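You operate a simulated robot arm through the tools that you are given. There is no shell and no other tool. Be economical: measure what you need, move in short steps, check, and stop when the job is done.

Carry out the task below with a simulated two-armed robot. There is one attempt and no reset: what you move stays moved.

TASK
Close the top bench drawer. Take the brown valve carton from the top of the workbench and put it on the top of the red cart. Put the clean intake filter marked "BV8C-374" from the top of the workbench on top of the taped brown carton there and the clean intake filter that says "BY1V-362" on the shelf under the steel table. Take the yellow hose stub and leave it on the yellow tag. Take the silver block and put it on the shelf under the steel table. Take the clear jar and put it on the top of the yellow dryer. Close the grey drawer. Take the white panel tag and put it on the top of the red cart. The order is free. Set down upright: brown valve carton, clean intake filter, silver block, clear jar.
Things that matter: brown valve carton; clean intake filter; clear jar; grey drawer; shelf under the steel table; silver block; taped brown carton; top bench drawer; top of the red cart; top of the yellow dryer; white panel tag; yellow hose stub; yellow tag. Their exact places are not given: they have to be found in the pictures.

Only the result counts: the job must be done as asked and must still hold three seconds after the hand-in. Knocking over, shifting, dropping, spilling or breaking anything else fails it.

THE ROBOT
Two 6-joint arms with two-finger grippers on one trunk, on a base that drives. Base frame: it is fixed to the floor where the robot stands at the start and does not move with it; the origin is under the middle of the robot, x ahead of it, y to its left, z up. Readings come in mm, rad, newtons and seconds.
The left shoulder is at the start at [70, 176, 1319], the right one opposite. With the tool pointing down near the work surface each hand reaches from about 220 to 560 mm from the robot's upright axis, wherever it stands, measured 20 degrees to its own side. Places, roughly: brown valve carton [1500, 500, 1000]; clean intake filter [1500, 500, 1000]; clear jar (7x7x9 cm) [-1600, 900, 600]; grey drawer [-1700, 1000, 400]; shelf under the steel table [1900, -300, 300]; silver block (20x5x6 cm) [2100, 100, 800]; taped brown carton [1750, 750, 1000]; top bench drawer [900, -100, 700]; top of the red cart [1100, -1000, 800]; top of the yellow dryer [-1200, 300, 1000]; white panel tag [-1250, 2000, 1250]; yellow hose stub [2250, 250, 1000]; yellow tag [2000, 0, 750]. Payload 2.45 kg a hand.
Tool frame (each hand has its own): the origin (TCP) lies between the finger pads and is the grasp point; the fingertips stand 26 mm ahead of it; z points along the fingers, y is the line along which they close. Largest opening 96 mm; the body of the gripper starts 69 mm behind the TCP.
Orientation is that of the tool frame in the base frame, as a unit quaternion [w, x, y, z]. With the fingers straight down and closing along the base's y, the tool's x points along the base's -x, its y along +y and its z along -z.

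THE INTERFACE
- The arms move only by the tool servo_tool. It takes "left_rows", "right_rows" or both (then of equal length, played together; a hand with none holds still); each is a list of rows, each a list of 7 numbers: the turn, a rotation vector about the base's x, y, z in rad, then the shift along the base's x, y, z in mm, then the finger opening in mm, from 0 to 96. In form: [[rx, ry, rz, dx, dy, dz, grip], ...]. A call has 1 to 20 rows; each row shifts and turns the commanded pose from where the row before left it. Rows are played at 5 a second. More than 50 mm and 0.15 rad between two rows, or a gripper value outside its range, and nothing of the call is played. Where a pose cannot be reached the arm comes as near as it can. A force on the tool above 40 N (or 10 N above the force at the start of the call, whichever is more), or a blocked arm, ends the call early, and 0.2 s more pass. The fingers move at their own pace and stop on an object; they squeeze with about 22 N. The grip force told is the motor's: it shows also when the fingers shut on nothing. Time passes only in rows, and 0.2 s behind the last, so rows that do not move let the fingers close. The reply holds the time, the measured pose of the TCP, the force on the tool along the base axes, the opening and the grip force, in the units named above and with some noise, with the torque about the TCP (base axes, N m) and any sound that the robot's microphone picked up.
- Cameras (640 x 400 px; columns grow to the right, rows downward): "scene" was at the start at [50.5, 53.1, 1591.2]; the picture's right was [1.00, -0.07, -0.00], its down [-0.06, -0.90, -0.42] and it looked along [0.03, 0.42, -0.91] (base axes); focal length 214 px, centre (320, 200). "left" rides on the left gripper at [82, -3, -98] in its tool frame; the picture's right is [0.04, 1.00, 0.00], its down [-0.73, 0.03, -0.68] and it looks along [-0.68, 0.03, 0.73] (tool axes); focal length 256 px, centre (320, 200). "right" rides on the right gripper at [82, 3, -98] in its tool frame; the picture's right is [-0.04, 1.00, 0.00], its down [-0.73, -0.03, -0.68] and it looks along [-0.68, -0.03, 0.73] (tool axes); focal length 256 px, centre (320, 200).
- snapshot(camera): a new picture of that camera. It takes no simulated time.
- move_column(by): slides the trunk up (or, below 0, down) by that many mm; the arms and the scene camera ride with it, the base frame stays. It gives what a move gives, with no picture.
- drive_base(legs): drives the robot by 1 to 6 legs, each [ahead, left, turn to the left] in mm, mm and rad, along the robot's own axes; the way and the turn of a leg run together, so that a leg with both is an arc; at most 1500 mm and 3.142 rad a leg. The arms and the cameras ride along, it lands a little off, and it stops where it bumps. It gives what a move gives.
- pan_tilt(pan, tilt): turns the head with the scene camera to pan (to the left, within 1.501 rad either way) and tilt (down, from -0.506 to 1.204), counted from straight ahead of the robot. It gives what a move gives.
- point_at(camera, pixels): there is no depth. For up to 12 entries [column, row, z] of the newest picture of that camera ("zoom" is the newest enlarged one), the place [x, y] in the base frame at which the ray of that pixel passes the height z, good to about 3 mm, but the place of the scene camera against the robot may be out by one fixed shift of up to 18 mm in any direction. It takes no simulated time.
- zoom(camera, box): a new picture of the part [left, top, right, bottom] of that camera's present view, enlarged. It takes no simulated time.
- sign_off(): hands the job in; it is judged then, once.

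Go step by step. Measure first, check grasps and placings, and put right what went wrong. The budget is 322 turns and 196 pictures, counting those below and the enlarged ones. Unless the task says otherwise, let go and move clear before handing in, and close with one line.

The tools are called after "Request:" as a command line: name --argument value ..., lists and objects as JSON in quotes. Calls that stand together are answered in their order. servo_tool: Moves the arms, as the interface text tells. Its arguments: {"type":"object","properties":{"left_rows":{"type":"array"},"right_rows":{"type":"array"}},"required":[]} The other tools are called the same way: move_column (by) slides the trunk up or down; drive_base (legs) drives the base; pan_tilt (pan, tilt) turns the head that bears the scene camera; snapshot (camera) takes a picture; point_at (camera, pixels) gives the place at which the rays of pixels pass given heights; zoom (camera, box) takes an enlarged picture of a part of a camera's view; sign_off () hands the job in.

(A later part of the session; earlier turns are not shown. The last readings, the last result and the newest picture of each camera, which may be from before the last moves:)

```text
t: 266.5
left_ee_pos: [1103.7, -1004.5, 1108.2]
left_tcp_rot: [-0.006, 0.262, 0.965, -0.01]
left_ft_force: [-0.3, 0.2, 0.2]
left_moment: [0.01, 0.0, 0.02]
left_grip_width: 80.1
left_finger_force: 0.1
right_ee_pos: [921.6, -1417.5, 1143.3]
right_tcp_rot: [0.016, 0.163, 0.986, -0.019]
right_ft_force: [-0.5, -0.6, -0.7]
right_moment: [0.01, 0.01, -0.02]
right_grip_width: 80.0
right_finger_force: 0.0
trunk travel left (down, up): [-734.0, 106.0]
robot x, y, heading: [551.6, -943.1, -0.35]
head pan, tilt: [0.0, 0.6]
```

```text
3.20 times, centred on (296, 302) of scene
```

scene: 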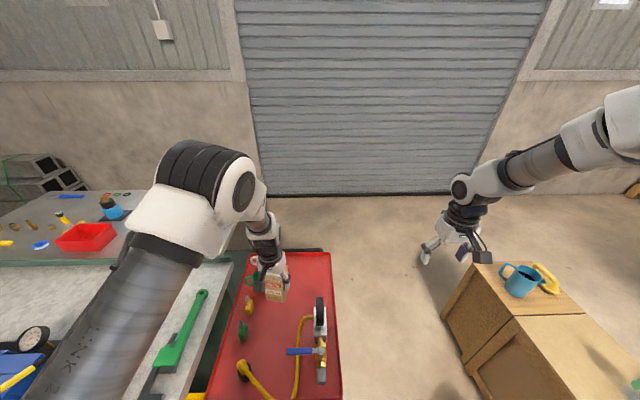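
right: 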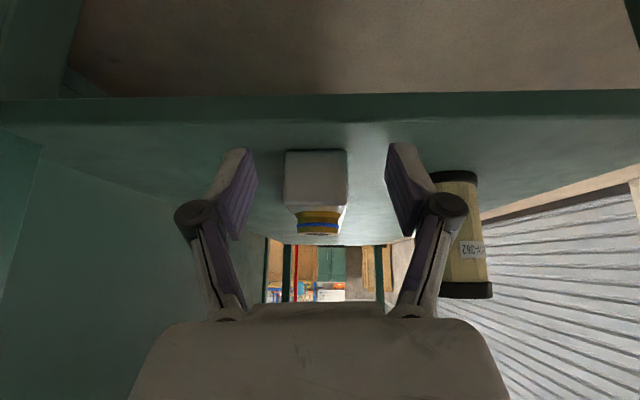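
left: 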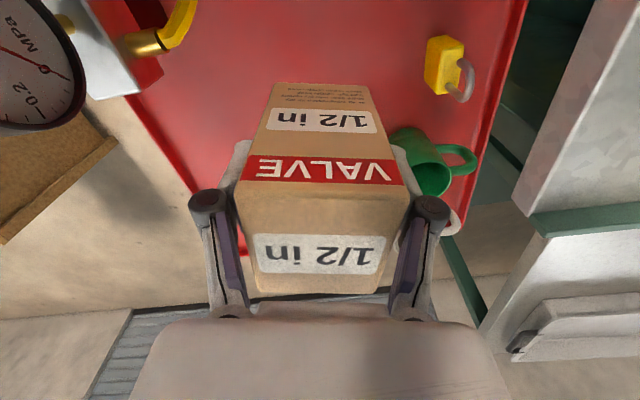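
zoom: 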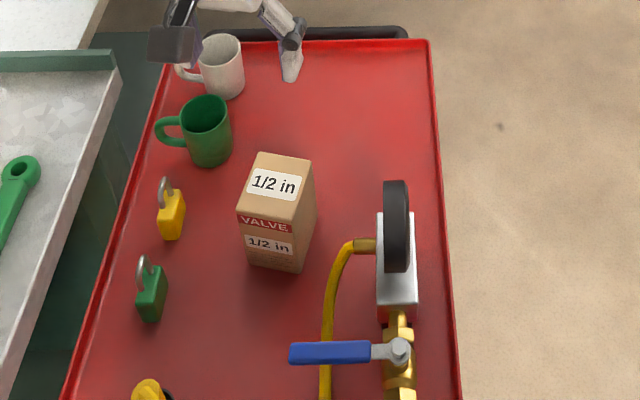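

Carton stands properly on the cart. Now raise the column, drive back to the start area and turn to look at the rear.

Request:
move_column --by 100

Request:
drive_base --legs '[[-430, 0, 0], [-410, 698, 0], [0, 0, 3.1]]'

Request:
pan_tilt --pan 0.0 --tilt 0.5

Request:
snapshot --camera "scene"

```text
t: 267.8
left_ee_pos: [1106.4, -1006.8, 1215.2]
left_tcp_rot: [0.0, 0.262, 0.965, -0.009]
left_ft_force: [0.4, -0.4, 0.6]
left_moment: [0.01, 0.01, 0.0]
left_grip_width: 80.0
left_finger_force: 0.1
right_ee_pos: [922.1, -1417.9, 1243.3]
right_tcp_rot: [0.015, 0.163, 0.986, -0.019]
right_ft_force: [0.3, -0.2, -0.6]
right_moment: [-0.04, 0.02, 0.0]
right_grip_width: 80.0
right_finger_force: 0.0
trunk travel left (down, up): [-834.0, 6.0]
robot x, y, heading: [548.7, -946.4, -0.35]
head pan, tilt: [0.0, 0.6]
```

```text
t: 281.6
left_ee_pos: [-537.9, 150.0, 1212.8]
left_tcp_rot: [-0.009, 0.946, -0.323, 0.001]
left_ft_force: [-0.6, -0.3, 0.7]
left_moment: [-0.01, -0.01, -0.01]
left_grip_width: 80.0
left_finger_force: 0.1
right_ee_pos: [-303.0, 535.7, 1242.7]
right_tcp_rot: [-0.02, 0.974, -0.225, -0.013]
right_ft_force: [0.3, 0.2, 0.4]
right_moment: [0.01, 0.02, 0.04]
right_grip_width: 79.8
right_finger_force: 0.0
trunk travel left (down, up): [-834.0, 6.0]
robot x, y, heading: [5.0, 19.6, 2.667]
head pan, tilt: [0.0, 0.6]
```

```text
t: 282.3
left_ee_pos: [-540.8, 150.3, 1213.6]
left_tcp_rot: [-0.011, 0.947, -0.321, 0.001]
left_ft_force: [0.6, -0.2, -0.1]
left_moment: [0.0, 0.0, 0.01]
left_grip_width: 79.6
left_finger_force: 0.0
right_ee_pos: [-303.7, 536.0, 1243.4]
right_tcp_rot: [-0.021, 0.974, -0.225, -0.014]
right_ft_force: [-0.3, 0.2, 0.6]
right_moment: [0.0, -0.01, -0.02]
right_grip_width: 79.9
right_finger_force: 0.0
trunk travel left (down, up): [-834.0, 6.0]
robot x, y, heading: [5.4, 21.1, 2.663]
head pan, tilt: [0.0, 0.499]
```

```text
45 pictures are left
```

scene: 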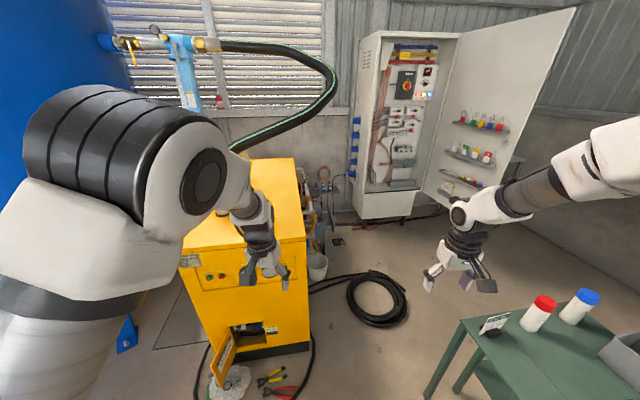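

Request:
zoom --camera "scene" --box '[270, 150, 390, 250]'

Request:
zoom --camera "scene" --box '[420, 90, 540, 210]'

Request:
point_at --camera "scene" --pixels '[[187, 245, 1000], [305, 238, 1000], [295, 160, 1000], [212, 390, 0], [310, 345, 0], [375, 290, 0], [405, 290, 0], [425, 398, 0], [465, 320, 900], [340, 240, 0], [440, 205, 0]]'

```text
4.00 times, centred on (330, 200) of scene
```

zoom: 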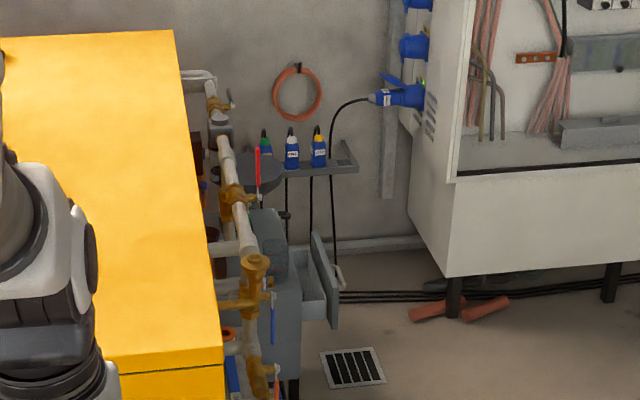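

```text
3.33 times, centred on (480, 150) of scene
```

zoom: 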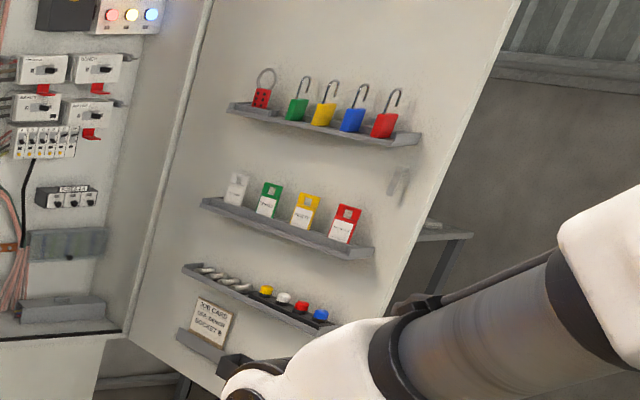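

```text
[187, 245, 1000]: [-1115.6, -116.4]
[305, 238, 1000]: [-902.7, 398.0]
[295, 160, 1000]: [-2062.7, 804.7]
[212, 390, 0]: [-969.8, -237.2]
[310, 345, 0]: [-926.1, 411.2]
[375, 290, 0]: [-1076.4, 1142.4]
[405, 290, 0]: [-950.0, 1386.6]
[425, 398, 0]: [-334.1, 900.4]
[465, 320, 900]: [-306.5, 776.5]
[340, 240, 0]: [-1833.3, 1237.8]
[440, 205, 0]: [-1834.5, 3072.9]
```

The grey drawer is behind the dryer on its right side; a hose coil lies on the floor. The white tag is the leftmost on the door's middle shelf. I'll measure the coil and table extents.

Request:
point_at --camera "scene" --pixels '[[346, 295, 0], [407, 298, 0], [378, 271, 0], [375, 327, 0], [327, 279, 0], [330, 245, 400], [333, 225, 500], [317, 265, 0], [385, 225, 0], [410, 218, 0], [455, 147, 1250], [520, 160, 1200]]'

Request:
pan_tilt --pan -0.7 --tilt 0.7

Request:
snapshot --camera "scene"

```text
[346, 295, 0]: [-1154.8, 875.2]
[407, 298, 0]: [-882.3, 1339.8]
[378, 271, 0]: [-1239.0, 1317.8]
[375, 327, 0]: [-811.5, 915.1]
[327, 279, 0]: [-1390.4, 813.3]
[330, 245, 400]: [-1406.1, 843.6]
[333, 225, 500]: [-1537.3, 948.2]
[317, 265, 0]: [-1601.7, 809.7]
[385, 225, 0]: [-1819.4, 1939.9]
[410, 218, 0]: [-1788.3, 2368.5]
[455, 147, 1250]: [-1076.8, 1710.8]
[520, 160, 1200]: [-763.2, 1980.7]
```

```text
t: 283.4
left_ee_pos: [-540.1, 150.2, 1213.3]
left_tcp_rot: [-0.011, 0.947, -0.321, 0.001]
left_ft_force: [0.2, -0.2, -0.5]
left_moment: [0.02, -0.01, 0.02]
left_grip_width: 80.1
left_finger_force: 0.1
right_ee_pos: [-303.9, 535.4, 1242.4]
right_tcp_rot: [-0.021, 0.974, -0.226, -0.014]
right_ft_force: [0.0, 0.4, 0.3]
right_moment: [0.0, 0.01, 0.0]
right_grip_width: 80.0
right_finger_force: 0.0
trunk travel left (down, up): [-834.0, 6.0]
robot x, y, heading: [0.6, 19.7, 2.67]
head pan, tilt: [-0.7, 0.7]
```

```text
42 pictures are left
```

scene: 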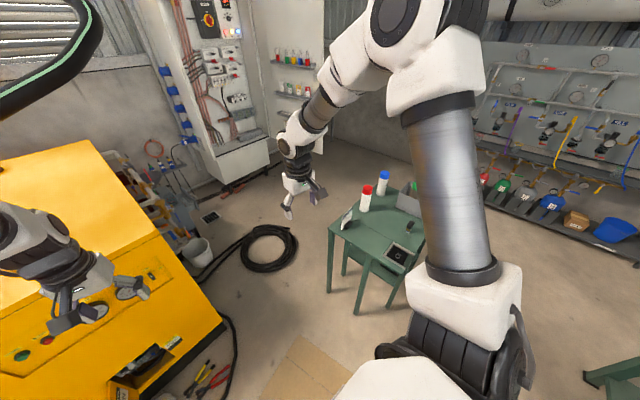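

Request:
point_at --camera "scene" --pixels '[[328, 293, 0], [357, 315, 0], [350, 270, 0], [335, 220, 900], [357, 250, 900], [243, 262, 0], [297, 245, 0], [270, 272, 0], [265, 226, 0], [270, 168, 500], [300, 340, 0], [200, 262, 0]]'

Request:
zoom --camera "scene" --box '[100, 130, 260, 270]'

```text
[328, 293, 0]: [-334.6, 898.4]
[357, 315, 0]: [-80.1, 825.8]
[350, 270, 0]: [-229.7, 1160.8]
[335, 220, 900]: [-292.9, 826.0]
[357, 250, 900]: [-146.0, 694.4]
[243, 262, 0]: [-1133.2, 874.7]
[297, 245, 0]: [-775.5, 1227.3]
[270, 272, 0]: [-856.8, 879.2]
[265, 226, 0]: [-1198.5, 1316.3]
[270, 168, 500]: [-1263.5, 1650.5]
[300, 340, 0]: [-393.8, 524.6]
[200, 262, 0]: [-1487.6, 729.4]
```

```text
2.86 times, centred on (180, 200) of scene
```

zoom: 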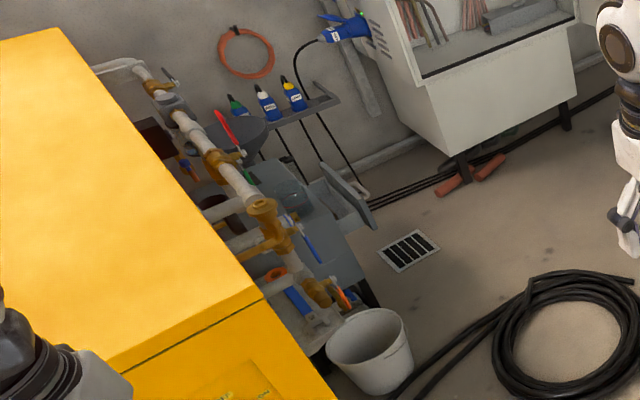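

I'll go around the green table on the far side: waypoints (450,650) → (450,1750), then face −x.

Request:
drive_base --legs '[[-115, -765, 0], [499, -980, 0], [0, 0, 0.47]]'

Request:
pan_tilt --pan 0.0 --tilt 0.35

Request:
snapshot --camera "scene"

```text
t: 290.8
left_ee_pos: [-30.6, 1300.3, 1214.8]
left_tcp_rot: [-0.016, 0.961, -0.274, 0.0]
left_ft_force: [-0.3, 0.4, 0.5]
left_moment: [0.11, 0.0, 0.01]
left_grip_width: 80.2
left_finger_force: 0.0
right_ee_pos: [164.7, 1707.3, 1247.4]
right_tcp_rot: [-0.025, 0.984, -0.178, -0.016]
right_ft_force: [0.2, -0.1, -0.4]
right_moment: [0.1, 0.0, -0.02]
right_grip_width: 80.0
right_finger_force: 0.1
trunk travel left (down, up): [-834.0, 6.0]
robot x, y, heading: [523.3, 1233.2, 2.764]
head pan, tilt: [-0.7, 0.7]
stopped in leg 2: the robot was blocked; the commanded pose is now the measured one
```

```text
t: 291.9
left_ee_pos: [-31.3, 1309.9, 1213.8]
left_tcp_rot: [-0.012, 0.961, -0.276, 0.001]
left_ft_force: [0.1, -0.4, -0.5]
left_moment: [0.02, 0.02, -0.01]
left_grip_width: 80.0
left_finger_force: 0.0
right_ee_pos: [166.5, 1717.5, 1243.1]
right_tcp_rot: [-0.021, 0.984, -0.178, -0.015]
right_ft_force: [0.1, -1.2, -0.3]
right_moment: [-0.04, 0.0, 0.0]
right_grip_width: 80.1
right_finger_force: 0.1
trunk travel left (down, up): [-834.0, 6.0]
robot x, y, heading: [523.5, 1232.5, 2.757]
head pan, tilt: [0.0, 0.351]
```

```text
40 pictures are left
```

scene: 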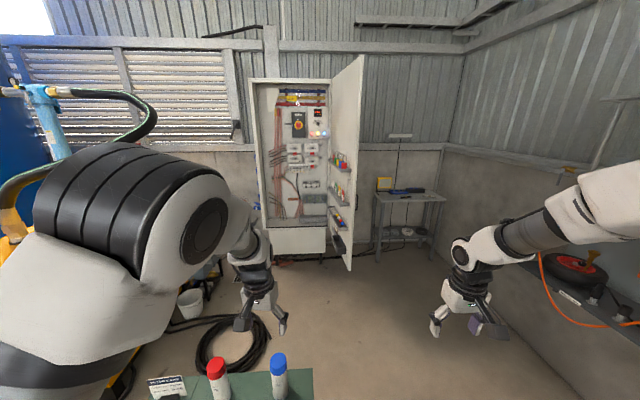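

Something blocked me at (523,1232). Looking to the right and down.

Request:
pan_tilt --pan -1.3 --tilt 1.0

Request:
snapshot --camera "scene"

Request:
snapshot --camera "left"

```text
t: 293.3
left_ee_pos: [-31.8, 1309.6, 1213.8]
left_tcp_rot: [-0.012, 0.961, -0.275, 0.001]
left_ft_force: [-0.5, -0.1, -0.4]
left_moment: [0.0, 0.0, -0.01]
left_grip_width: 79.9
left_finger_force: 0.1
right_ee_pos: [167.5, 1717.7, 1241.8]
right_tcp_rot: [-0.019, 0.984, -0.177, -0.015]
right_ft_force: [-0.1, 0.0, -0.7]
right_moment: [-0.02, 0.03, 0.01]
right_grip_width: 79.7
right_finger_force: 0.1
trunk travel left (down, up): [-834.0, 6.0]
robot x, y, heading: [525.4, 1236.2, 2.765]
head pan, tilt: [-1.3, 1.0]
```

```text
39 pictures are left
```

scene: 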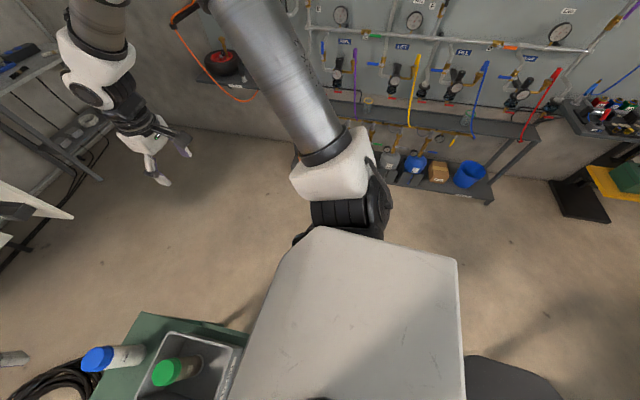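

```text
38 pictures are left
```

left: 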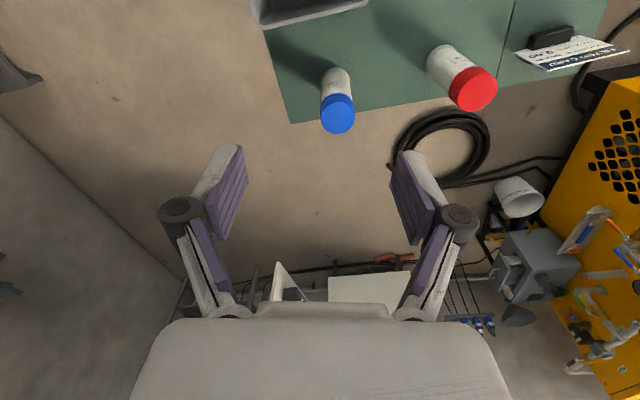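

The green table is bigger than I thought and I touched its edge. Measuring its extents from the left camera.

Request:
point_at --camera "left" --pixels '[[290, 122, 850], [262, 28, 850], [590, 72, 850], [390, 160, 0], [490, 150, 0], [440, 108, 0], [497, 285, 500], [575, 265, 500], [535, 230, 500], [300, 297, 600], [520, 182, 300]]'

Request:
zoom --camera "left" --box '[440, 170, 640, 350]'

```text
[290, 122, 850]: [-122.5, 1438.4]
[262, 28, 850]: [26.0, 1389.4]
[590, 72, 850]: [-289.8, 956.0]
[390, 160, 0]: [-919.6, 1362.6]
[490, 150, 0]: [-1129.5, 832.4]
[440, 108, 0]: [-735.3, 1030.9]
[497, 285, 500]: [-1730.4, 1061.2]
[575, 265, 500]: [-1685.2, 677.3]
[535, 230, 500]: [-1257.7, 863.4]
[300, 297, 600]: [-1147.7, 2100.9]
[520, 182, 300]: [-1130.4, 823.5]
```

```text
2.22 times, centred on (540, 260) of left
```

zoom: 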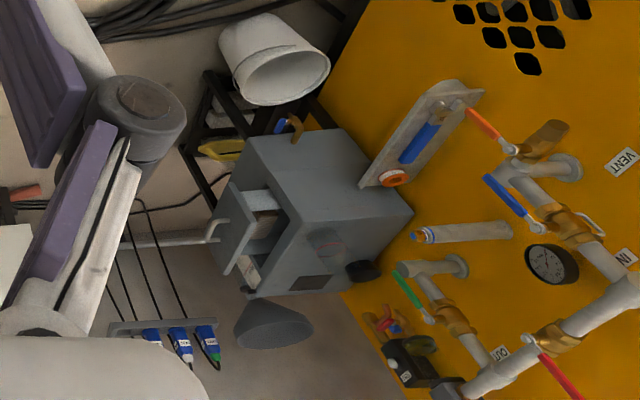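

Found it: grey cabinet with open drawer and the clear jar on top of it, at roughly (−1600,850). I'll route around the table and end up facing −y.

Request:
drive_base --legs '[[-121, -48, 0], [202, -511, 0], [0, 0, 1.947], [0, -1100, 0]]'

```text
t: 307.4
left_ee_pos: [-310.5, 1226.2, 1213.1]
left_tcp_rot: [-0.007, 0.76, 0.649, -0.009]
left_ft_force: [0.3, 0.1, 0.4]
left_moment: [-0.02, 0.04, -0.01]
left_grip_width: 80.1
left_finger_force: 0.1
right_ee_pos: [-762.7, 1249.1, 1243.1]
right_tcp_rot: [0.001, 0.692, 0.722, -0.025]
right_ft_force: [0.3, 0.9, 0.6]
right_moment: [0.01, 0.04, -0.03]
right_grip_width: 80.0
right_finger_force: 0.0
trunk travel left (down, up): [-834.0, 6.0]
robot x, y, heading: [-455.7, 1762.6, -1.555]
head pan, tilt: [-1.3, 1.0]
```

Request:
pan_tilt --pan -1.4 --tilt 0.5

Request:
snapshot --camera "scene"

```text
t: 308.4
left_ee_pos: [-311.2, 1226.7, 1214.3]
left_tcp_rot: [-0.007, 0.76, 0.649, -0.01]
left_ft_force: [-0.5, 0.5, 0.2]
left_moment: [0.01, 0.0, 0.01]
left_grip_width: 80.3
left_finger_force: 0.1
right_ee_pos: [-763.6, 1250.4, 1243.0]
right_tcp_rot: [0.002, 0.692, 0.722, -0.024]
right_ft_force: [0.2, -0.2, -0.3]
right_moment: [0.0, 0.01, 0.0]
right_grip_width: 80.2
right_finger_force: 0.0
trunk travel left (down, up): [-834.0, 6.0]
robot x, y, heading: [-460.2, 1764.1, -1.554]
head pan, tilt: [-1.4, 0.499]
```

```text
36 pictures are left
```

scene: 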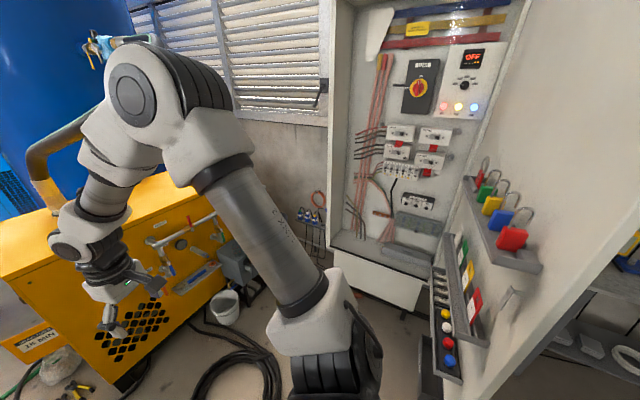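

The cabinet door's face lies along y≈2000. I'll keep y≈1690 and move right toward the grey drawer unit.

Request:
drive_base --legs '[[70, 0, 0], [0, -920, 0]]'

Request:
pan_tilt --pan 0.0 --tilt 0.8

Request:
snapshot --camera "scene"

Request:
snapshot --camera "right"

```text
t: 313.8
left_ee_pos: [-1225.3, 1139.3, 1214.1]
left_tcp_rot: [-0.008, 0.759, 0.65, -0.01]
left_ft_force: [0.1, 0.8, 0.2]
left_moment: [0.01, 0.03, -0.02]
left_grip_width: 79.9
left_finger_force: 0.0
right_ee_pos: [-1678.0, 1161.1, 1242.8]
right_tcp_rot: [0.001, 0.69, 0.723, -0.025]
right_ft_force: [0.3, 0.2, 0.4]
right_moment: [0.0, 0.01, 0.01]
right_grip_width: 79.8
right_finger_force: 0.1
trunk travel left (down, up): [-834.0, 6.0]
robot x, y, heading: [-1373.2, 1676.5, -1.551]
head pan, tilt: [-1.4, 0.499]
```

```text
t: 315.3
left_ee_pos: [-1225.3, 1138.3, 1213.8]
left_tcp_rot: [-0.007, 0.759, 0.651, -0.01]
left_ft_force: [1.4, 0.7, 0.3]
left_moment: [0.04, -0.03, 0.01]
left_grip_width: 80.0
left_finger_force: 0.0
right_ee_pos: [-1679.0, 1161.8, 1243.2]
right_tcp_rot: [0.002, 0.69, 0.723, -0.026]
right_ft_force: [0.4, -0.1, 0.2]
right_moment: [-0.02, 0.0, 0.03]
right_grip_width: 80.0
right_finger_force: 0.0
trunk travel left (down, up): [-834.0, 6.0]
robot x, y, heading: [-1375.1, 1681.7, -1.55]
head pan, tilt: [0.0, 0.799]
```

```text
35 pictures are left
```

scene: 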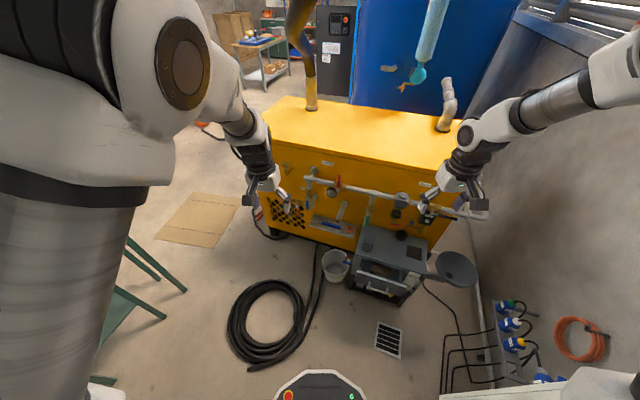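

```text
34 pictures are left
```

right: 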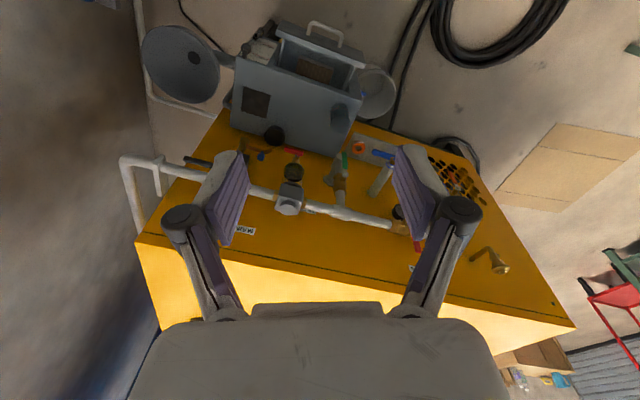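

Request:
zoom --camera "right" --box '[220, 10, 412, 160]'

Request:
zoom --camera "scene" --box '[310, 210, 470, 320]'

```text
2.67 times, centred on (316, 85) of right
```

zoom: 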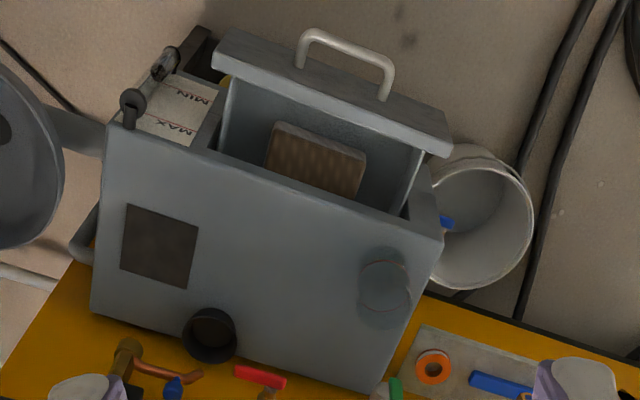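

```text
3.64 times, centred on (390, 265) of scene
```

zoom: 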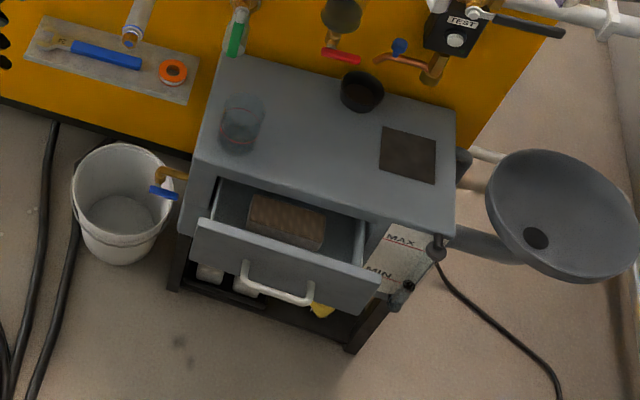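

Request:
point_at --camera "right" --pixels '[[361, 99.3, 550], [361, 99.3, 600], [361, 99.3, 650], [237.3, 55, 600], [231.6, 128, 600], [338.5, 156.3, 600], [340.4, 108, 600], [340.4, 120, 690]]'

Request:
point_at --camera "scene" --pixels '[[355.1, 254, 550], [355.1, 254, 600], [355.1, 254, 650], [427.1, 275.2, 600], [427.6, 238.9, 600], [363.9, 224.3, 600], [367.5, 247, 600], [368.8, 238.3, 690]]'

```text
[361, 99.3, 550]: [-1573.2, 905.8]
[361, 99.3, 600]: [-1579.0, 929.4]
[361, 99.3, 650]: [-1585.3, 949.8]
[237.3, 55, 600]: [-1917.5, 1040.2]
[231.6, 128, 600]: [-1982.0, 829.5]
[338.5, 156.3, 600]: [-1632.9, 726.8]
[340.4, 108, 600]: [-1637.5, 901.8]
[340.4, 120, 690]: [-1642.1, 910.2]
```

```text
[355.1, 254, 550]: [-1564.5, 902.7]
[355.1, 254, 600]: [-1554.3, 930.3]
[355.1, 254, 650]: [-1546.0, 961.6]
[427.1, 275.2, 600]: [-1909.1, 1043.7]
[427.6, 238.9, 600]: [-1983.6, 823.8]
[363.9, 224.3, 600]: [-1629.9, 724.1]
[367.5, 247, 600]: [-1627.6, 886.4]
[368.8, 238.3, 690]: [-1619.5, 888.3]
```

Cabinet top z≈600 with front normal (0.308,0.951); jar at (−1632,894). Driving square to the drawer front, then locating the handle.

Request:
drive_base --legs '[[0, 0, -0.334], [200, 18, 0]]'

Request:
snapshot --camera "scene"

Request:
snapshot --camera "right"

```text
t: 318.0
left_ee_pos: [-1452.3, 925.0, 1215.0]
left_tcp_rot: [-0.009, 0.857, 0.516, -0.01]
left_ft_force: [0.0, 0.7, -0.1]
left_moment: [0.01, 0.01, 0.0]
left_grip_width: 80.1
left_finger_force: 0.1
right_ee_pos: [-1872.4, 1094.1, 1245.1]
right_tcp_rot: [-0.002, 0.801, 0.598, -0.027]
right_ft_force: [-0.3, 0.5, 0.6]
right_moment: [-0.07, 0.03, 0.01]
right_grip_width: 80.2
right_finger_force: 0.1
trunk travel left (down, up): [-834.0, 6.0]
robot x, y, heading: [-1418.4, 1484.0, -1.887]
head pan, tilt: [0.0, 0.799]
```

```text
31 pictures are left
```

scene: 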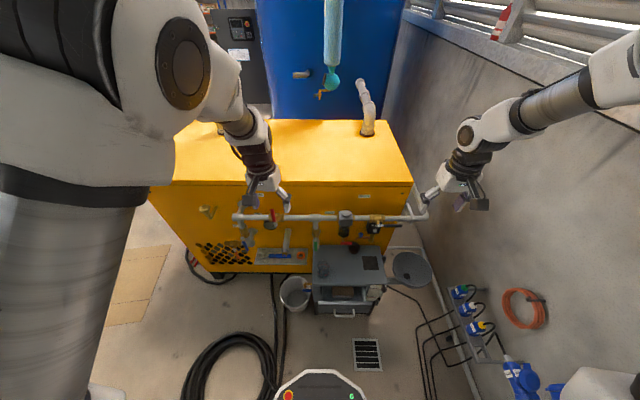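

```text
30 pictures are left
```

right: 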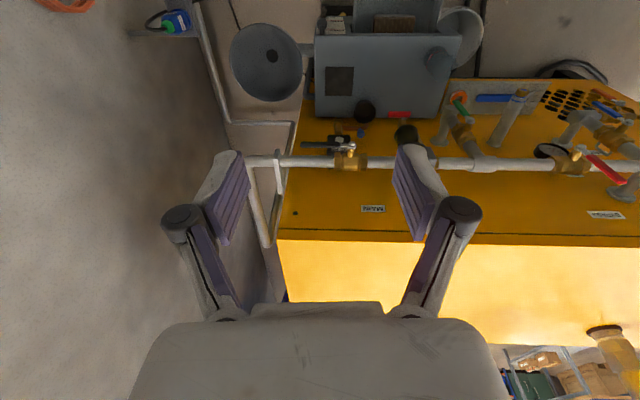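

Request:
point_at --camera "scene" --pixels '[[344, 317, 480], [344, 317, 520], [344, 317, 550], [314, 303, 560], [372, 306, 560], [413, 183, 950], [413, 183, 1000], [413, 183, 1050], [300, 183, 1000], [322, 270, 600]]'

Request:
point_at --camera "right" --pixels '[[278, 240, 950], [278, 240, 1000], [278, 240, 1050], [500, 242, 1000], [440, 58, 600], [440, 68, 690]]'

```text
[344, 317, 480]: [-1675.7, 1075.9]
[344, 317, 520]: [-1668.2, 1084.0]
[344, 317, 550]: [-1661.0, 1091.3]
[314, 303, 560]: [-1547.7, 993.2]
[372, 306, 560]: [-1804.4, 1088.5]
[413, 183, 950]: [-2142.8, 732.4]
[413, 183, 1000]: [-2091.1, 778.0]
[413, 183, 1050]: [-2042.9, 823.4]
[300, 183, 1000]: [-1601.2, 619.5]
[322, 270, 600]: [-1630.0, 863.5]
```

```text
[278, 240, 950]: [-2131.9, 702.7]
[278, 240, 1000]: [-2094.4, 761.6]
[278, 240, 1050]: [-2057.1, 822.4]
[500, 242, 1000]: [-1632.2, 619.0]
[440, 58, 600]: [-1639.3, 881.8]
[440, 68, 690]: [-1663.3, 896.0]
```

Dryer top is z≈1000; handle ≈(−1667,1085,520). Lower the column and bring the closed right hand in front of the handle.

Request:
move_column --by -395

Request:
servo_tool --right_rows '[[0, 0, 0, 15, 46, 0, 0], [0, 0, 0, 15, 46, 0, 0], [0, 0, 0, 0, 0, -46, 0], [0, 0, 0, 0, 0, -46, 0], [0, 0, 0, 0, 0, -46, 0], [0, 0, 0, 0, 0, -46, 0], [0, 0, 0, 0, 0, -46, 0], [0, 0, 0, 0, 0, -46, 0], [0, 0, 0, 0, 0, -46, 0], [0, 0, 0, 45, -15, 0, 0], [0, 0, 0, 45, -15, 0, 0], [0, 0, 0, 45, -15, 0, 0], [0, 0, 0, 45, -15, 0, 0]]'

Request:
snapshot --camera "scene"

```text
t: 321.8
left_ee_pos: [-1453.6, 922.4, 818.9]
left_tcp_rot: [-0.01, 0.857, 0.516, -0.008]
left_ft_force: [-0.1, 1.0, 1.0]
left_moment: [-0.02, 0.02, 0.0]
left_grip_width: 79.8
left_finger_force: 0.0
right_ee_pos: [-1874.5, 1089.7, 847.7]
right_tcp_rot: [-0.002, 0.801, 0.599, -0.024]
right_ft_force: [-0.7, 0.7, 0.6]
right_moment: [-0.01, 0.04, 0.02]
right_grip_width: 79.9
right_finger_force: 0.1
trunk travel left (down, up): [-439.0, 401.0]
robot x, y, heading: [-1419.5, 1477.4, -1.882]
head pan, tilt: [0.0, 0.799]
```

```text
t: 324.6
left_ee_pos: [-1452.7, 922.1, 819.8]
left_tcp_rot: [-0.008, 0.857, 0.516, -0.009]
left_ft_force: [0.3, 0.2, 1.0]
left_moment: [-0.01, 0.02, 0.05]
left_grip_width: 79.9
left_finger_force: 0.0
right_ee_pos: [-1735.6, 1098.8, 512.2]
right_tcp_rot: [-0.032, 0.804, 0.593, -0.034]
right_ft_force: [0.1, -0.5, -0.4]
right_moment: [0.04, 0.03, -0.04]
right_grip_width: 0.1
right_finger_force: 21.6
right hand out of reach, approached as far as the arm can: row 10, 11, 12, 13
trunk travel left (down, up): [-439.0, 401.0]
robot x, y, heading: [-1420.9, 1477.5, -1.882]
head pan, tilt: [0.0, 0.799]
```

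```text
29 pictures are left
```

scene: 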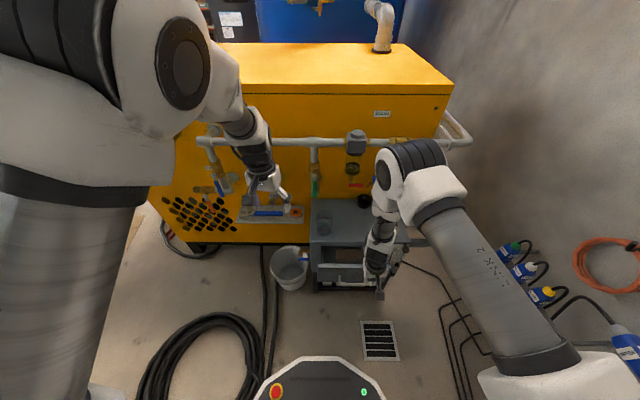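

The hand is in front of the drawer but right of the handle. Back up, shift left 60, then push by driving ahead.

Request:
drive_base --legs '[[-60, 0, 0], [0, 62, 0]]'

Request:
drive_base --legs '[[100, 0, 0]]'

Request:
snapshot --camera "scene"

```text
t: 326.1
left_ee_pos: [-1375.9, 959.3, 818.6]
left_tcp_rot: [-0.011, 0.857, 0.515, -0.009]
left_ft_force: [0.5, 0.3, -0.2]
left_moment: [0.01, 0.06, 0.04]
left_grip_width: 80.0
left_finger_force: 0.1
right_ee_pos: [-1660.2, 1136.0, 512.4]
right_tcp_rot: [-0.031, 0.805, 0.591, -0.034]
right_ft_force: [0.5, -0.5, 0.1]
right_moment: [0.02, 0.06, 0.02]
right_grip_width: 0.0
right_finger_force: 21.8
trunk travel left (down, up): [-439.0, 401.0]
robot x, y, heading: [-1342.4, 1514.8, -1.883]
head pan, tilt: [0.0, 0.799]
```

```text
t: 327.3
left_ee_pos: [-1407.3, 860.8, 817.6]
left_tcp_rot: [-0.009, 0.856, 0.517, -0.007]
left_ft_force: [1.1, -0.9, -1.2]
left_moment: [0.04, 0.01, 0.0]
left_grip_width: 80.0
left_finger_force: 0.0
right_ee_pos: [-1691.8, 1037.7, 510.6]
right_tcp_rot: [-0.031, 0.804, 0.592, -0.032]
right_ft_force: [0.0, -0.5, -0.2]
right_moment: [0.04, -0.02, -0.01]
right_grip_width: 0.0
right_finger_force: 22.0
trunk travel left (down, up): [-439.0, 401.0]
robot x, y, heading: [-1369.7, 1421.3, -1.879]
head pan, tilt: [0.0, 0.799]
```

```text
28 pictures are left
```

scene: 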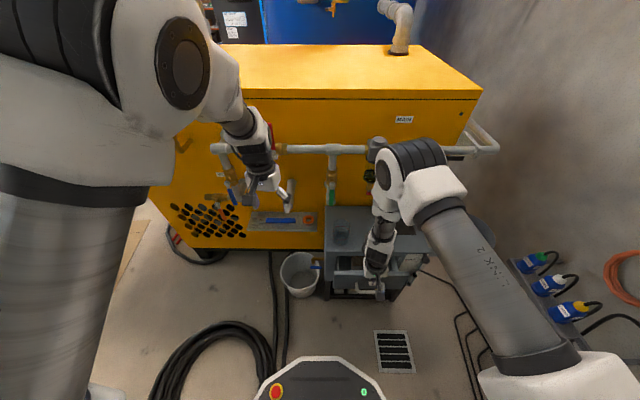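

Drawer is moving in. Raise the left hand for clearance and push further until it stops.

Request:
servo_tool --left_rows '[[0, 0, 0, 10, 30, 35, 80], [0, 0, 0, 10, 30, 35, 80], [0, 0, 0, 0, 0, 45, 80], [0, 0, 0, 0, 0, 45, 80]]'

Request:
drive_base --legs '[[110, 0, 0]]'

Request:
snapshot --camera "scene"

```text
t: 328.3
left_ee_pos: [-1385.2, 924.2, 976.6]
left_tcp_rot: [-0.008, 0.855, 0.518, -0.009]
left_ft_force: [0.5, -0.7, -0.3]
left_moment: [-0.01, -0.01, -0.03]
left_grip_width: 80.0
left_finger_force: 0.1
right_ee_pos: [-1692.7, 1038.5, 511.7]
right_tcp_rot: [-0.032, 0.805, 0.592, -0.034]
right_ft_force: [0.0, 0.4, -0.5]
right_moment: [0.01, 0.02, -0.01]
right_grip_width: 0.0
right_finger_force: 22.3
trunk travel left (down, up): [-439.0, 401.0]
robot x, y, heading: [-1374.6, 1418.2, -1.878]
head pan, tilt: [0.0, 0.799]
```

```text
t: 329.4
left_ee_pos: [-1406.9, 854.9, 974.5]
left_tcp_rot: [-0.009, 0.856, 0.517, -0.008]
left_ft_force: [-0.4, 0.1, 0.6]
left_moment: [0.03, 0.01, -0.02]
left_grip_width: 80.0
left_finger_force: 0.1
right_ee_pos: [-1710.1, 977.7, 509.5]
right_tcp_rot: [-0.035, 0.804, 0.593, -0.024]
right_ft_force: [1.3, 3.7, -3.2]
right_moment: [0.13, -0.07, -0.05]
right_grip_width: 0.0
right_finger_force: 21.7
trunk travel left (down, up): [-439.0, 401.0]
robot x, y, heading: [-1395.1, 1351.7, -1.879]
head pan, tilt: [0.0, 0.799]
stopped in leg 1: the force on the tool passed its limit at 73 N (the readings are from after the stop); the commanded pose is now the measured one
```

```text
27 pictures are left
```

scene: 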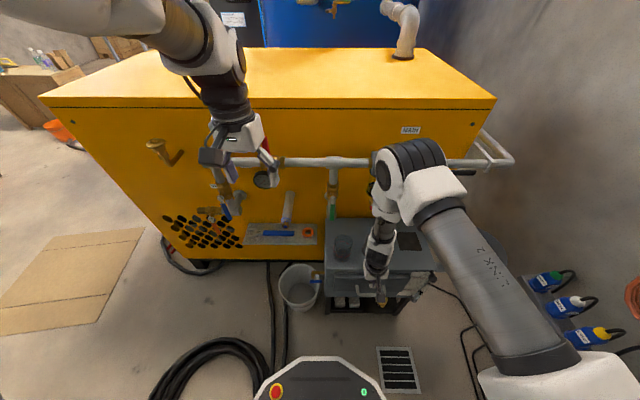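

The push met a hard stop. Back the hand off and check the drawer.

Request:
drive_base --legs '[[-110, 0, 0]]'

Request:
zoom --camera "scene" --box '[290, 200, 450, 320]'

```text
t: 330.6
left_ee_pos: [-1372.3, 964.8, 976.6]
left_tcp_rot: [-0.009, 0.856, 0.517, -0.008]
left_ft_force: [-0.1, -1.2, 1.1]
left_moment: [-0.02, 0.01, 0.0]
left_grip_width: 80.1
left_finger_force: 0.1
right_ee_pos: [-1676.8, 1083.3, 511.8]
right_tcp_rot: [-0.034, 0.805, 0.592, -0.025]
right_ft_force: [-0.1, 0.6, 1.0]
right_moment: [-0.04, -0.03, -0.02]
right_grip_width: 0.0
right_finger_force: 22.5
trunk travel left (down, up): [-439.0, 401.0]
robot x, y, heading: [-1358.8, 1460.4, -1.887]
head pan, tilt: [0.0, 0.799]
```

```text
3.33 times, centred on (370, 260) of scene
```

zoom: 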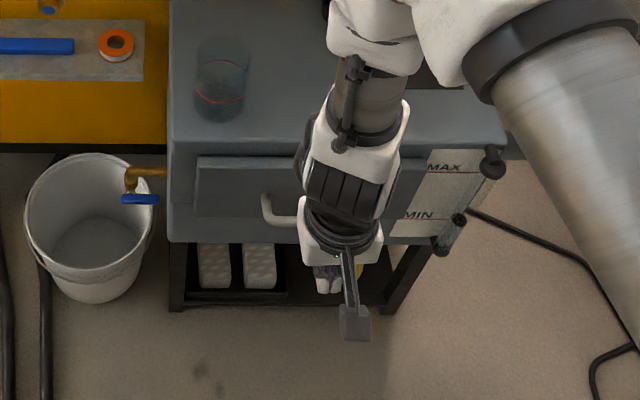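

Drawer is fully closed. Now the jar with the right hand: back up 200 mm, raise and extend the arm (open), then approach.

Request:
drive_base --legs '[[-200, 0, 0]]'

Request:
servo_tool --right_rows '[[-0.026, -0.08, -0.014, -7, -22, 30, 96], [0, 0, 0, -7, -22, 30, 96], [0, 0, 0, -7, -22, 30, 96], [0, 0, 0, -7, -22, 30, 96], [0, 0, 0, -7, -22, 30, 96], [0, 0, 0, -7, -22, 30, 96], [0, 0, 0, -7, -22, 30, 96], [0, 0, 0, -7, -22, 28, 96], [0, 0, 0, 0, 0, 0, 96]]'

```text
t: 332.1
left_ee_pos: [-1309.9, 1155.8, 975.7]
left_tcp_rot: [-0.009, 0.855, 0.519, -0.009]
left_ft_force: [-0.4, 0.8, -0.2]
left_moment: [-0.01, 0.02, -0.02]
left_grip_width: 79.9
left_finger_force: 0.0
right_ee_pos: [-1614.2, 1274.4, 511.6]
right_tcp_rot: [-0.035, 0.803, 0.594, -0.025]
right_ft_force: [0.6, 0.8, -0.2]
right_moment: [0.02, 0.04, 0.02]
right_grip_width: 0.1
right_finger_force: 21.9
trunk travel left (down, up): [-439.0, 401.0]
robot x, y, heading: [-1303.4, 1648.8, -1.877]
head pan, tilt: [0.0, 0.799]
```

```text
t: 334.1
left_ee_pos: [-1309.0, 1154.1, 974.5]
left_tcp_rot: [-0.009, 0.854, 0.52, -0.008]
left_ft_force: [-0.5, 0.2, -0.8]
left_moment: [0.01, 0.03, -0.01]
left_grip_width: 80.3
left_finger_force: 0.1
right_ee_pos: [-1638.2, 1173.2, 738.2]
right_tcp_rot: [0.014, 0.798, 0.602, 0.004]
right_ft_force: [-0.4, -0.6, -0.4]
right_moment: [0.02, -0.03, 0.02]
right_grip_width: 96.1
right_finger_force: 0.1
right hand out of reach, approached as far as the arm can: row 4, 5, 6, 7, 8
trunk travel left (down, up): [-439.0, 401.0]
robot x, y, heading: [-1296.3, 1650.7, -1.875]
head pan, tilt: [0.0, 0.799]
```

Lower to z≈650, extend in free air to the jar's line, then view.

Request:
servo_tool --right_rows '[[0, 0, 0, 0, 0, -45, 96], [0, 0, 0, 0, 0, -45, 96], [0, 0, 0, 15, -26, 0, 96], [0, 0, 0, 15, -26, 0, 96], [0, 0, 0, 15, -26, 0, 96], [0, 0, 0, 14, -26, 0, 96], [0, 0, 0, 0, 0, 0, 96]]'

Request:
snapshot --camera "right"

```text
t: 335.8
left_ee_pos: [-1309.3, 1156.0, 976.4]
left_tcp_rot: [-0.009, 0.854, 0.52, -0.008]
left_ft_force: [0.2, -0.2, 0.6]
left_moment: [0.0, 0.01, -0.02]
left_grip_width: 80.0
left_finger_force: 0.0
right_ee_pos: [-1639.8, 1163.1, 641.2]
right_tcp_rot: [0.018, 0.801, 0.599, 0.005]
right_ft_force: [0.4, 0.5, 0.5]
right_moment: [-0.02, -0.02, 0.03]
right_grip_width: 96.0
right_finger_force: 0.0
right hand out of reach, approached as far as the arm can: row 1, 2, 3, 4, 5, 6
trunk travel left (down, up): [-439.0, 401.0]
robot x, y, heading: [-1301.2, 1648.9, -1.877]
head pan, tilt: [0.0, 0.799]
```

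```text
25 pictures are left
```

right: 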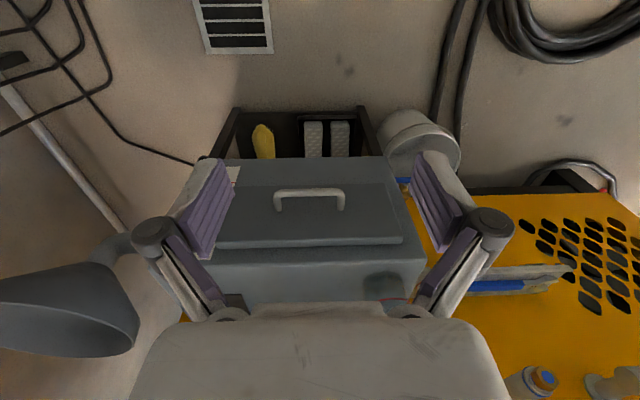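

Request:
servo_tool --right_rows '[[0, 0, 0, 12, 40, -5, 96], [0, 0, 0, 12, 40, -5, 96], [0, 0, 0, 0, 0, 0, 96]]'

```text
t: 336.6
left_ee_pos: [-1309.5, 1156.1, 974.9]
left_tcp_rot: [-0.01, 0.854, 0.519, -0.008]
left_ft_force: [-0.6, -0.3, 0.3]
left_moment: [-0.01, 0.0, -0.01]
left_grip_width: 79.7
left_finger_force: 0.0
right_ee_pos: [-1616.7, 1243.1, 633.9]
right_tcp_rot: [-0.001, 0.808, 0.59, 0.0]
right_ft_force: [0.0, 0.0, 0.2]
right_moment: [0.03, 0.0, -0.03]
right_grip_width: 96.0
right_finger_force: 0.1
trunk travel left (down, up): [-439.0, 401.0]
robot x, y, heading: [-1300.8, 1649.5, -1.876]
head pan, tilt: [0.0, 0.799]
```

Request:
servo_tool --right_rows '[[0, 0, 0, -12, -38, 0, 96], [0, 0, 0, -12, -38, 0, 96], [0, 0, 0, -12, -38, 5, 96], [0, 0, 0, 15, -40, 5, 96], [0, 0, 0, 22, -20, 5, 96], [0, 0, 0, 20, -6, 0, 96]]'

Request:
snapshot --camera "right"

```text
t: 337.9
left_ee_pos: [-1309.5, 1156.0, 975.8]
left_tcp_rot: [-0.009, 0.854, 0.519, -0.009]
left_ft_force: [-0.7, 0.4, 0.0]
left_moment: [0.0, 0.02, 0.0]
left_grip_width: 80.0
left_finger_force: 0.0
right_ee_pos: [-1598.2, 1134.9, 645.5]
right_tcp_rot: [0.026, 0.797, 0.604, 0.007]
right_ft_force: [-0.8, 0.4, -0.5]
right_moment: [0.02, 0.01, 0.0]
right_grip_width: 96.1
right_finger_force: 0.2
right hand out of reach, approached as far as the arm can: row 2, 3, 4, 5
trunk travel left (down, up): [-439.0, 401.0]
robot x, y, heading: [-1300.1, 1655.2, -1.878]
head pan, tilt: [0.0, 0.799]
```

```text
24 pictures are left
```

right: 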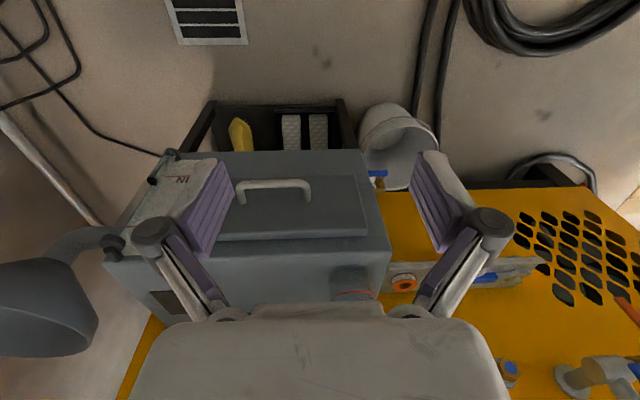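

The right-hand stance would bring the base over the hose coil. Switch to the left hand with the base further right: raise the right hand, and lower/extend the left (opened).

Request:
servo_tool --left_rows '[[0, 0, 0, -17, -27, -35, 96], [0, 0, 0, -17, -27, -35, 96], [0, 0, 0, -17, -27, -35, 96], [0, 0, 0, -16, -26, -35, 96], [0, 0, 0, 0, 0, -45, 96], [0, 0, 0, 0, 0, -45, 96], [0, 0, 0, 0, 0, -45, 96], [0, 0, 0, 0, 0, -45, 96]]' --right_rows '[[0, 0, 0, 0, 0, 40, 80], [0, 0, 0, 0, 0, 40, 80], [0, 0, 0, 0, 0, 40, 80], [0, 0, 0, 0, 0, 40, 80], [0, 0, 0, 0, 0, 40, 80], [0, 0, 0, 0, 0, 40, 80], [0, 0, 0, 0, 0, 40, 80], [0, 0, 0, 0, 0, 20, 80]]'

Request:
drive_base --legs '[[0, -200, 0]]'

Request:
snapshot --camera "left"

```text
t: 339.8
left_ee_pos: [-1374.3, 1050.2, 653.5]
left_tcp_rot: [-0.01, 0.854, 0.52, -0.009]
left_ft_force: [0.0, 0.5, -0.4]
left_moment: [0.01, 0.01, 0.01]
left_grip_width: 95.8
left_finger_force: 0.1
right_ee_pos: [-1580.7, 1194.3, 921.6]
right_tcp_rot: [0.025, 0.795, 0.606, 0.007]
right_ft_force: [0.7, 0.7, 0.0]
right_moment: [0.06, 0.0, 0.02]
right_grip_width: 79.6
right_finger_force: 0.1
right hand out of reach, approached as far as the arm can: row 1, 3, 4, 5, 6, 7, 8
trunk travel left (down, up): [-439.0, 401.0]
robot x, y, heading: [-1299.3, 1649.5, -1.873]
head pan, tilt: [0.0, 0.799]
```

```text
t: 341.4
left_ee_pos: [-1571.2, 1112.2, 653.3]
left_tcp_rot: [-0.01, 0.854, 0.519, -0.008]
left_ft_force: [0.4, 0.7, -0.5]
left_moment: [0.0, -0.02, -0.02]
left_grip_width: 96.0
left_finger_force: 0.0
right_ee_pos: [-1777.4, 1255.6, 922.3]
right_tcp_rot: [0.026, 0.795, 0.605, 0.008]
right_ft_force: [0.1, -0.9, -0.2]
right_moment: [-0.01, -0.02, 0.01]
right_grip_width: 79.9
right_finger_force: 0.0
trunk travel left (down, up): [-439.0, 401.0]
robot x, y, heading: [-1491.9, 1715.2, -1.871]
head pan, tilt: [0.0, 0.799]
```

```text
23 pictures are left
```

left: 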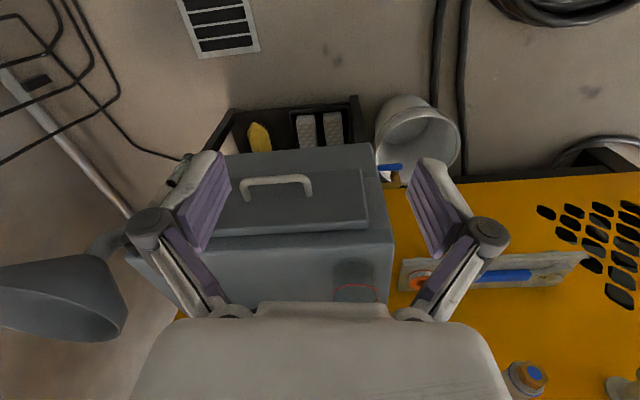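

Request:
zoom --camera "left" --box '[300, 240, 420, 320]'

Request:
point_at --camera "left" --pixels '[[357, 262, 600], [335, 275, 600], [378, 275, 600], [357, 285, 600], [392, 235, 600], [360, 145, 600]]'

```text
5.00 times, centred on (360, 280) of left
```

zoom: 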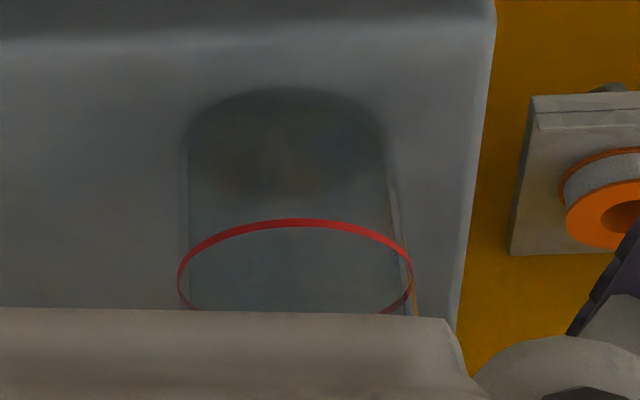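

```text
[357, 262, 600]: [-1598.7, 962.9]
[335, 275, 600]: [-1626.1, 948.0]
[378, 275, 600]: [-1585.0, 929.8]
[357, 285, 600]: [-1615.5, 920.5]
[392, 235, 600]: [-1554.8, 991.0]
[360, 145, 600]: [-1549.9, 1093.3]
```

From this view the cabinet top is z≈532 and the jar is at about (−1638,842). Lower the hand to z≈585 and drive ahead 200 mm.

Request:
servo_tool --left_rows '[[0, 0, 0, 0, 0, -34, 96], [0, 0, 0, 0, 0, -34, 96]]'

Request:
drive_base --legs '[[190, 10, 0]]'

Request:
snapshot --camera "left"

```text
t: 342.0
left_ee_pos: [-1570.3, 1111.0, 584.5]
left_tcp_rot: [-0.009, 0.854, 0.52, -0.008]
left_ft_force: [1.4, 0.8, -1.2]
left_moment: [-0.03, 0.0, -0.01]
left_grip_width: 95.9
left_finger_force: 0.1
right_ee_pos: [-1776.4, 1255.6, 922.1]
right_tcp_rot: [0.026, 0.796, 0.605, 0.007]
right_ft_force: [0.0, 0.5, 0.3]
right_moment: [0.01, 0.01, 0.02]
right_grip_width: 79.9
right_finger_force: 0.0
trunk travel left (down, up): [-439.0, 401.0]
robot x, y, heading: [-1494.4, 1713.3, -1.874]
head pan, tilt: [0.0, 0.799]
```

```text
t: 343.4
left_ee_pos: [-1609.5, 968.6, 595.7]
left_tcp_rot: [-0.008, 0.859, 0.511, -0.02]
left_ft_force: [0.3, -0.5, -0.3]
left_moment: [0.06, -0.01, 0.01]
left_grip_width: 95.9
left_finger_force: 0.0
right_ee_pos: [-1807.9, 1121.3, 935.6]
right_tcp_rot: [0.026, 0.8, 0.599, -0.006]
right_ft_force: [0.6, 0.1, -1.0]
right_moment: [-0.03, 0.01, 0.0]
right_grip_width: 79.8
right_finger_force: 0.1
trunk travel left (down, up): [-439.0, 401.0]
robot x, y, heading: [-1536.3, 1558.9, -1.888]
head pan, tilt: [0.0, 0.799]
stopped in leg 1: the robot was blocked; the commanded pose is now the measured one
```

```text
21 pictures are left
```

left: 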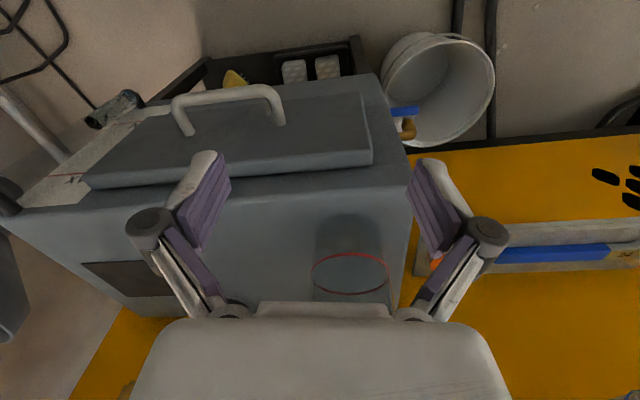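

The base met something (likely the floor grate). Let me get the grate's position and settle.

Request:
point_at --camera "scene" --pixels '[[377, 347, 0], [414, 347, 0], [422, 393, 0], [383, 393, 0], [290, 370, 0], [260, 340, 0], [325, 300, 0], [405, 300, 0]]'

Request:
drive_base --legs '[[-20, 0, 0]]'

```text
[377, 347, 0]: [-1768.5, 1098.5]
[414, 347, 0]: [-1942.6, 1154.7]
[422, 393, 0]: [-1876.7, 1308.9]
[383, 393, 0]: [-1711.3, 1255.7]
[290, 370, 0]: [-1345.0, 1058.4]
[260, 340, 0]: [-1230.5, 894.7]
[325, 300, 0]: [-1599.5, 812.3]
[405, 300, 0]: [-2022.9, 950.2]
```

```text
t: 344.2
left_ee_pos: [-1605.6, 979.5, 585.9]
left_tcp_rot: [-0.012, 0.858, 0.514, -0.012]
left_ft_force: [-1.0, 0.3, -0.6]
left_moment: [-0.02, -0.01, -0.04]
left_grip_width: 96.3
left_finger_force: 0.1
right_ee_pos: [-1807.6, 1126.3, 925.9]
right_tcp_rot: [0.022, 0.799, 0.601, 0.001]
right_ft_force: [-0.4, -0.1, -0.7]
right_moment: [0.01, -0.02, -0.02]
right_grip_width: 80.0
right_finger_force: 0.0
trunk travel left (down, up): [-439.0, 401.0]
robot x, y, heading: [-1531.8, 1580.8, -1.889]
head pan, tilt: [0.0, 0.799]
```

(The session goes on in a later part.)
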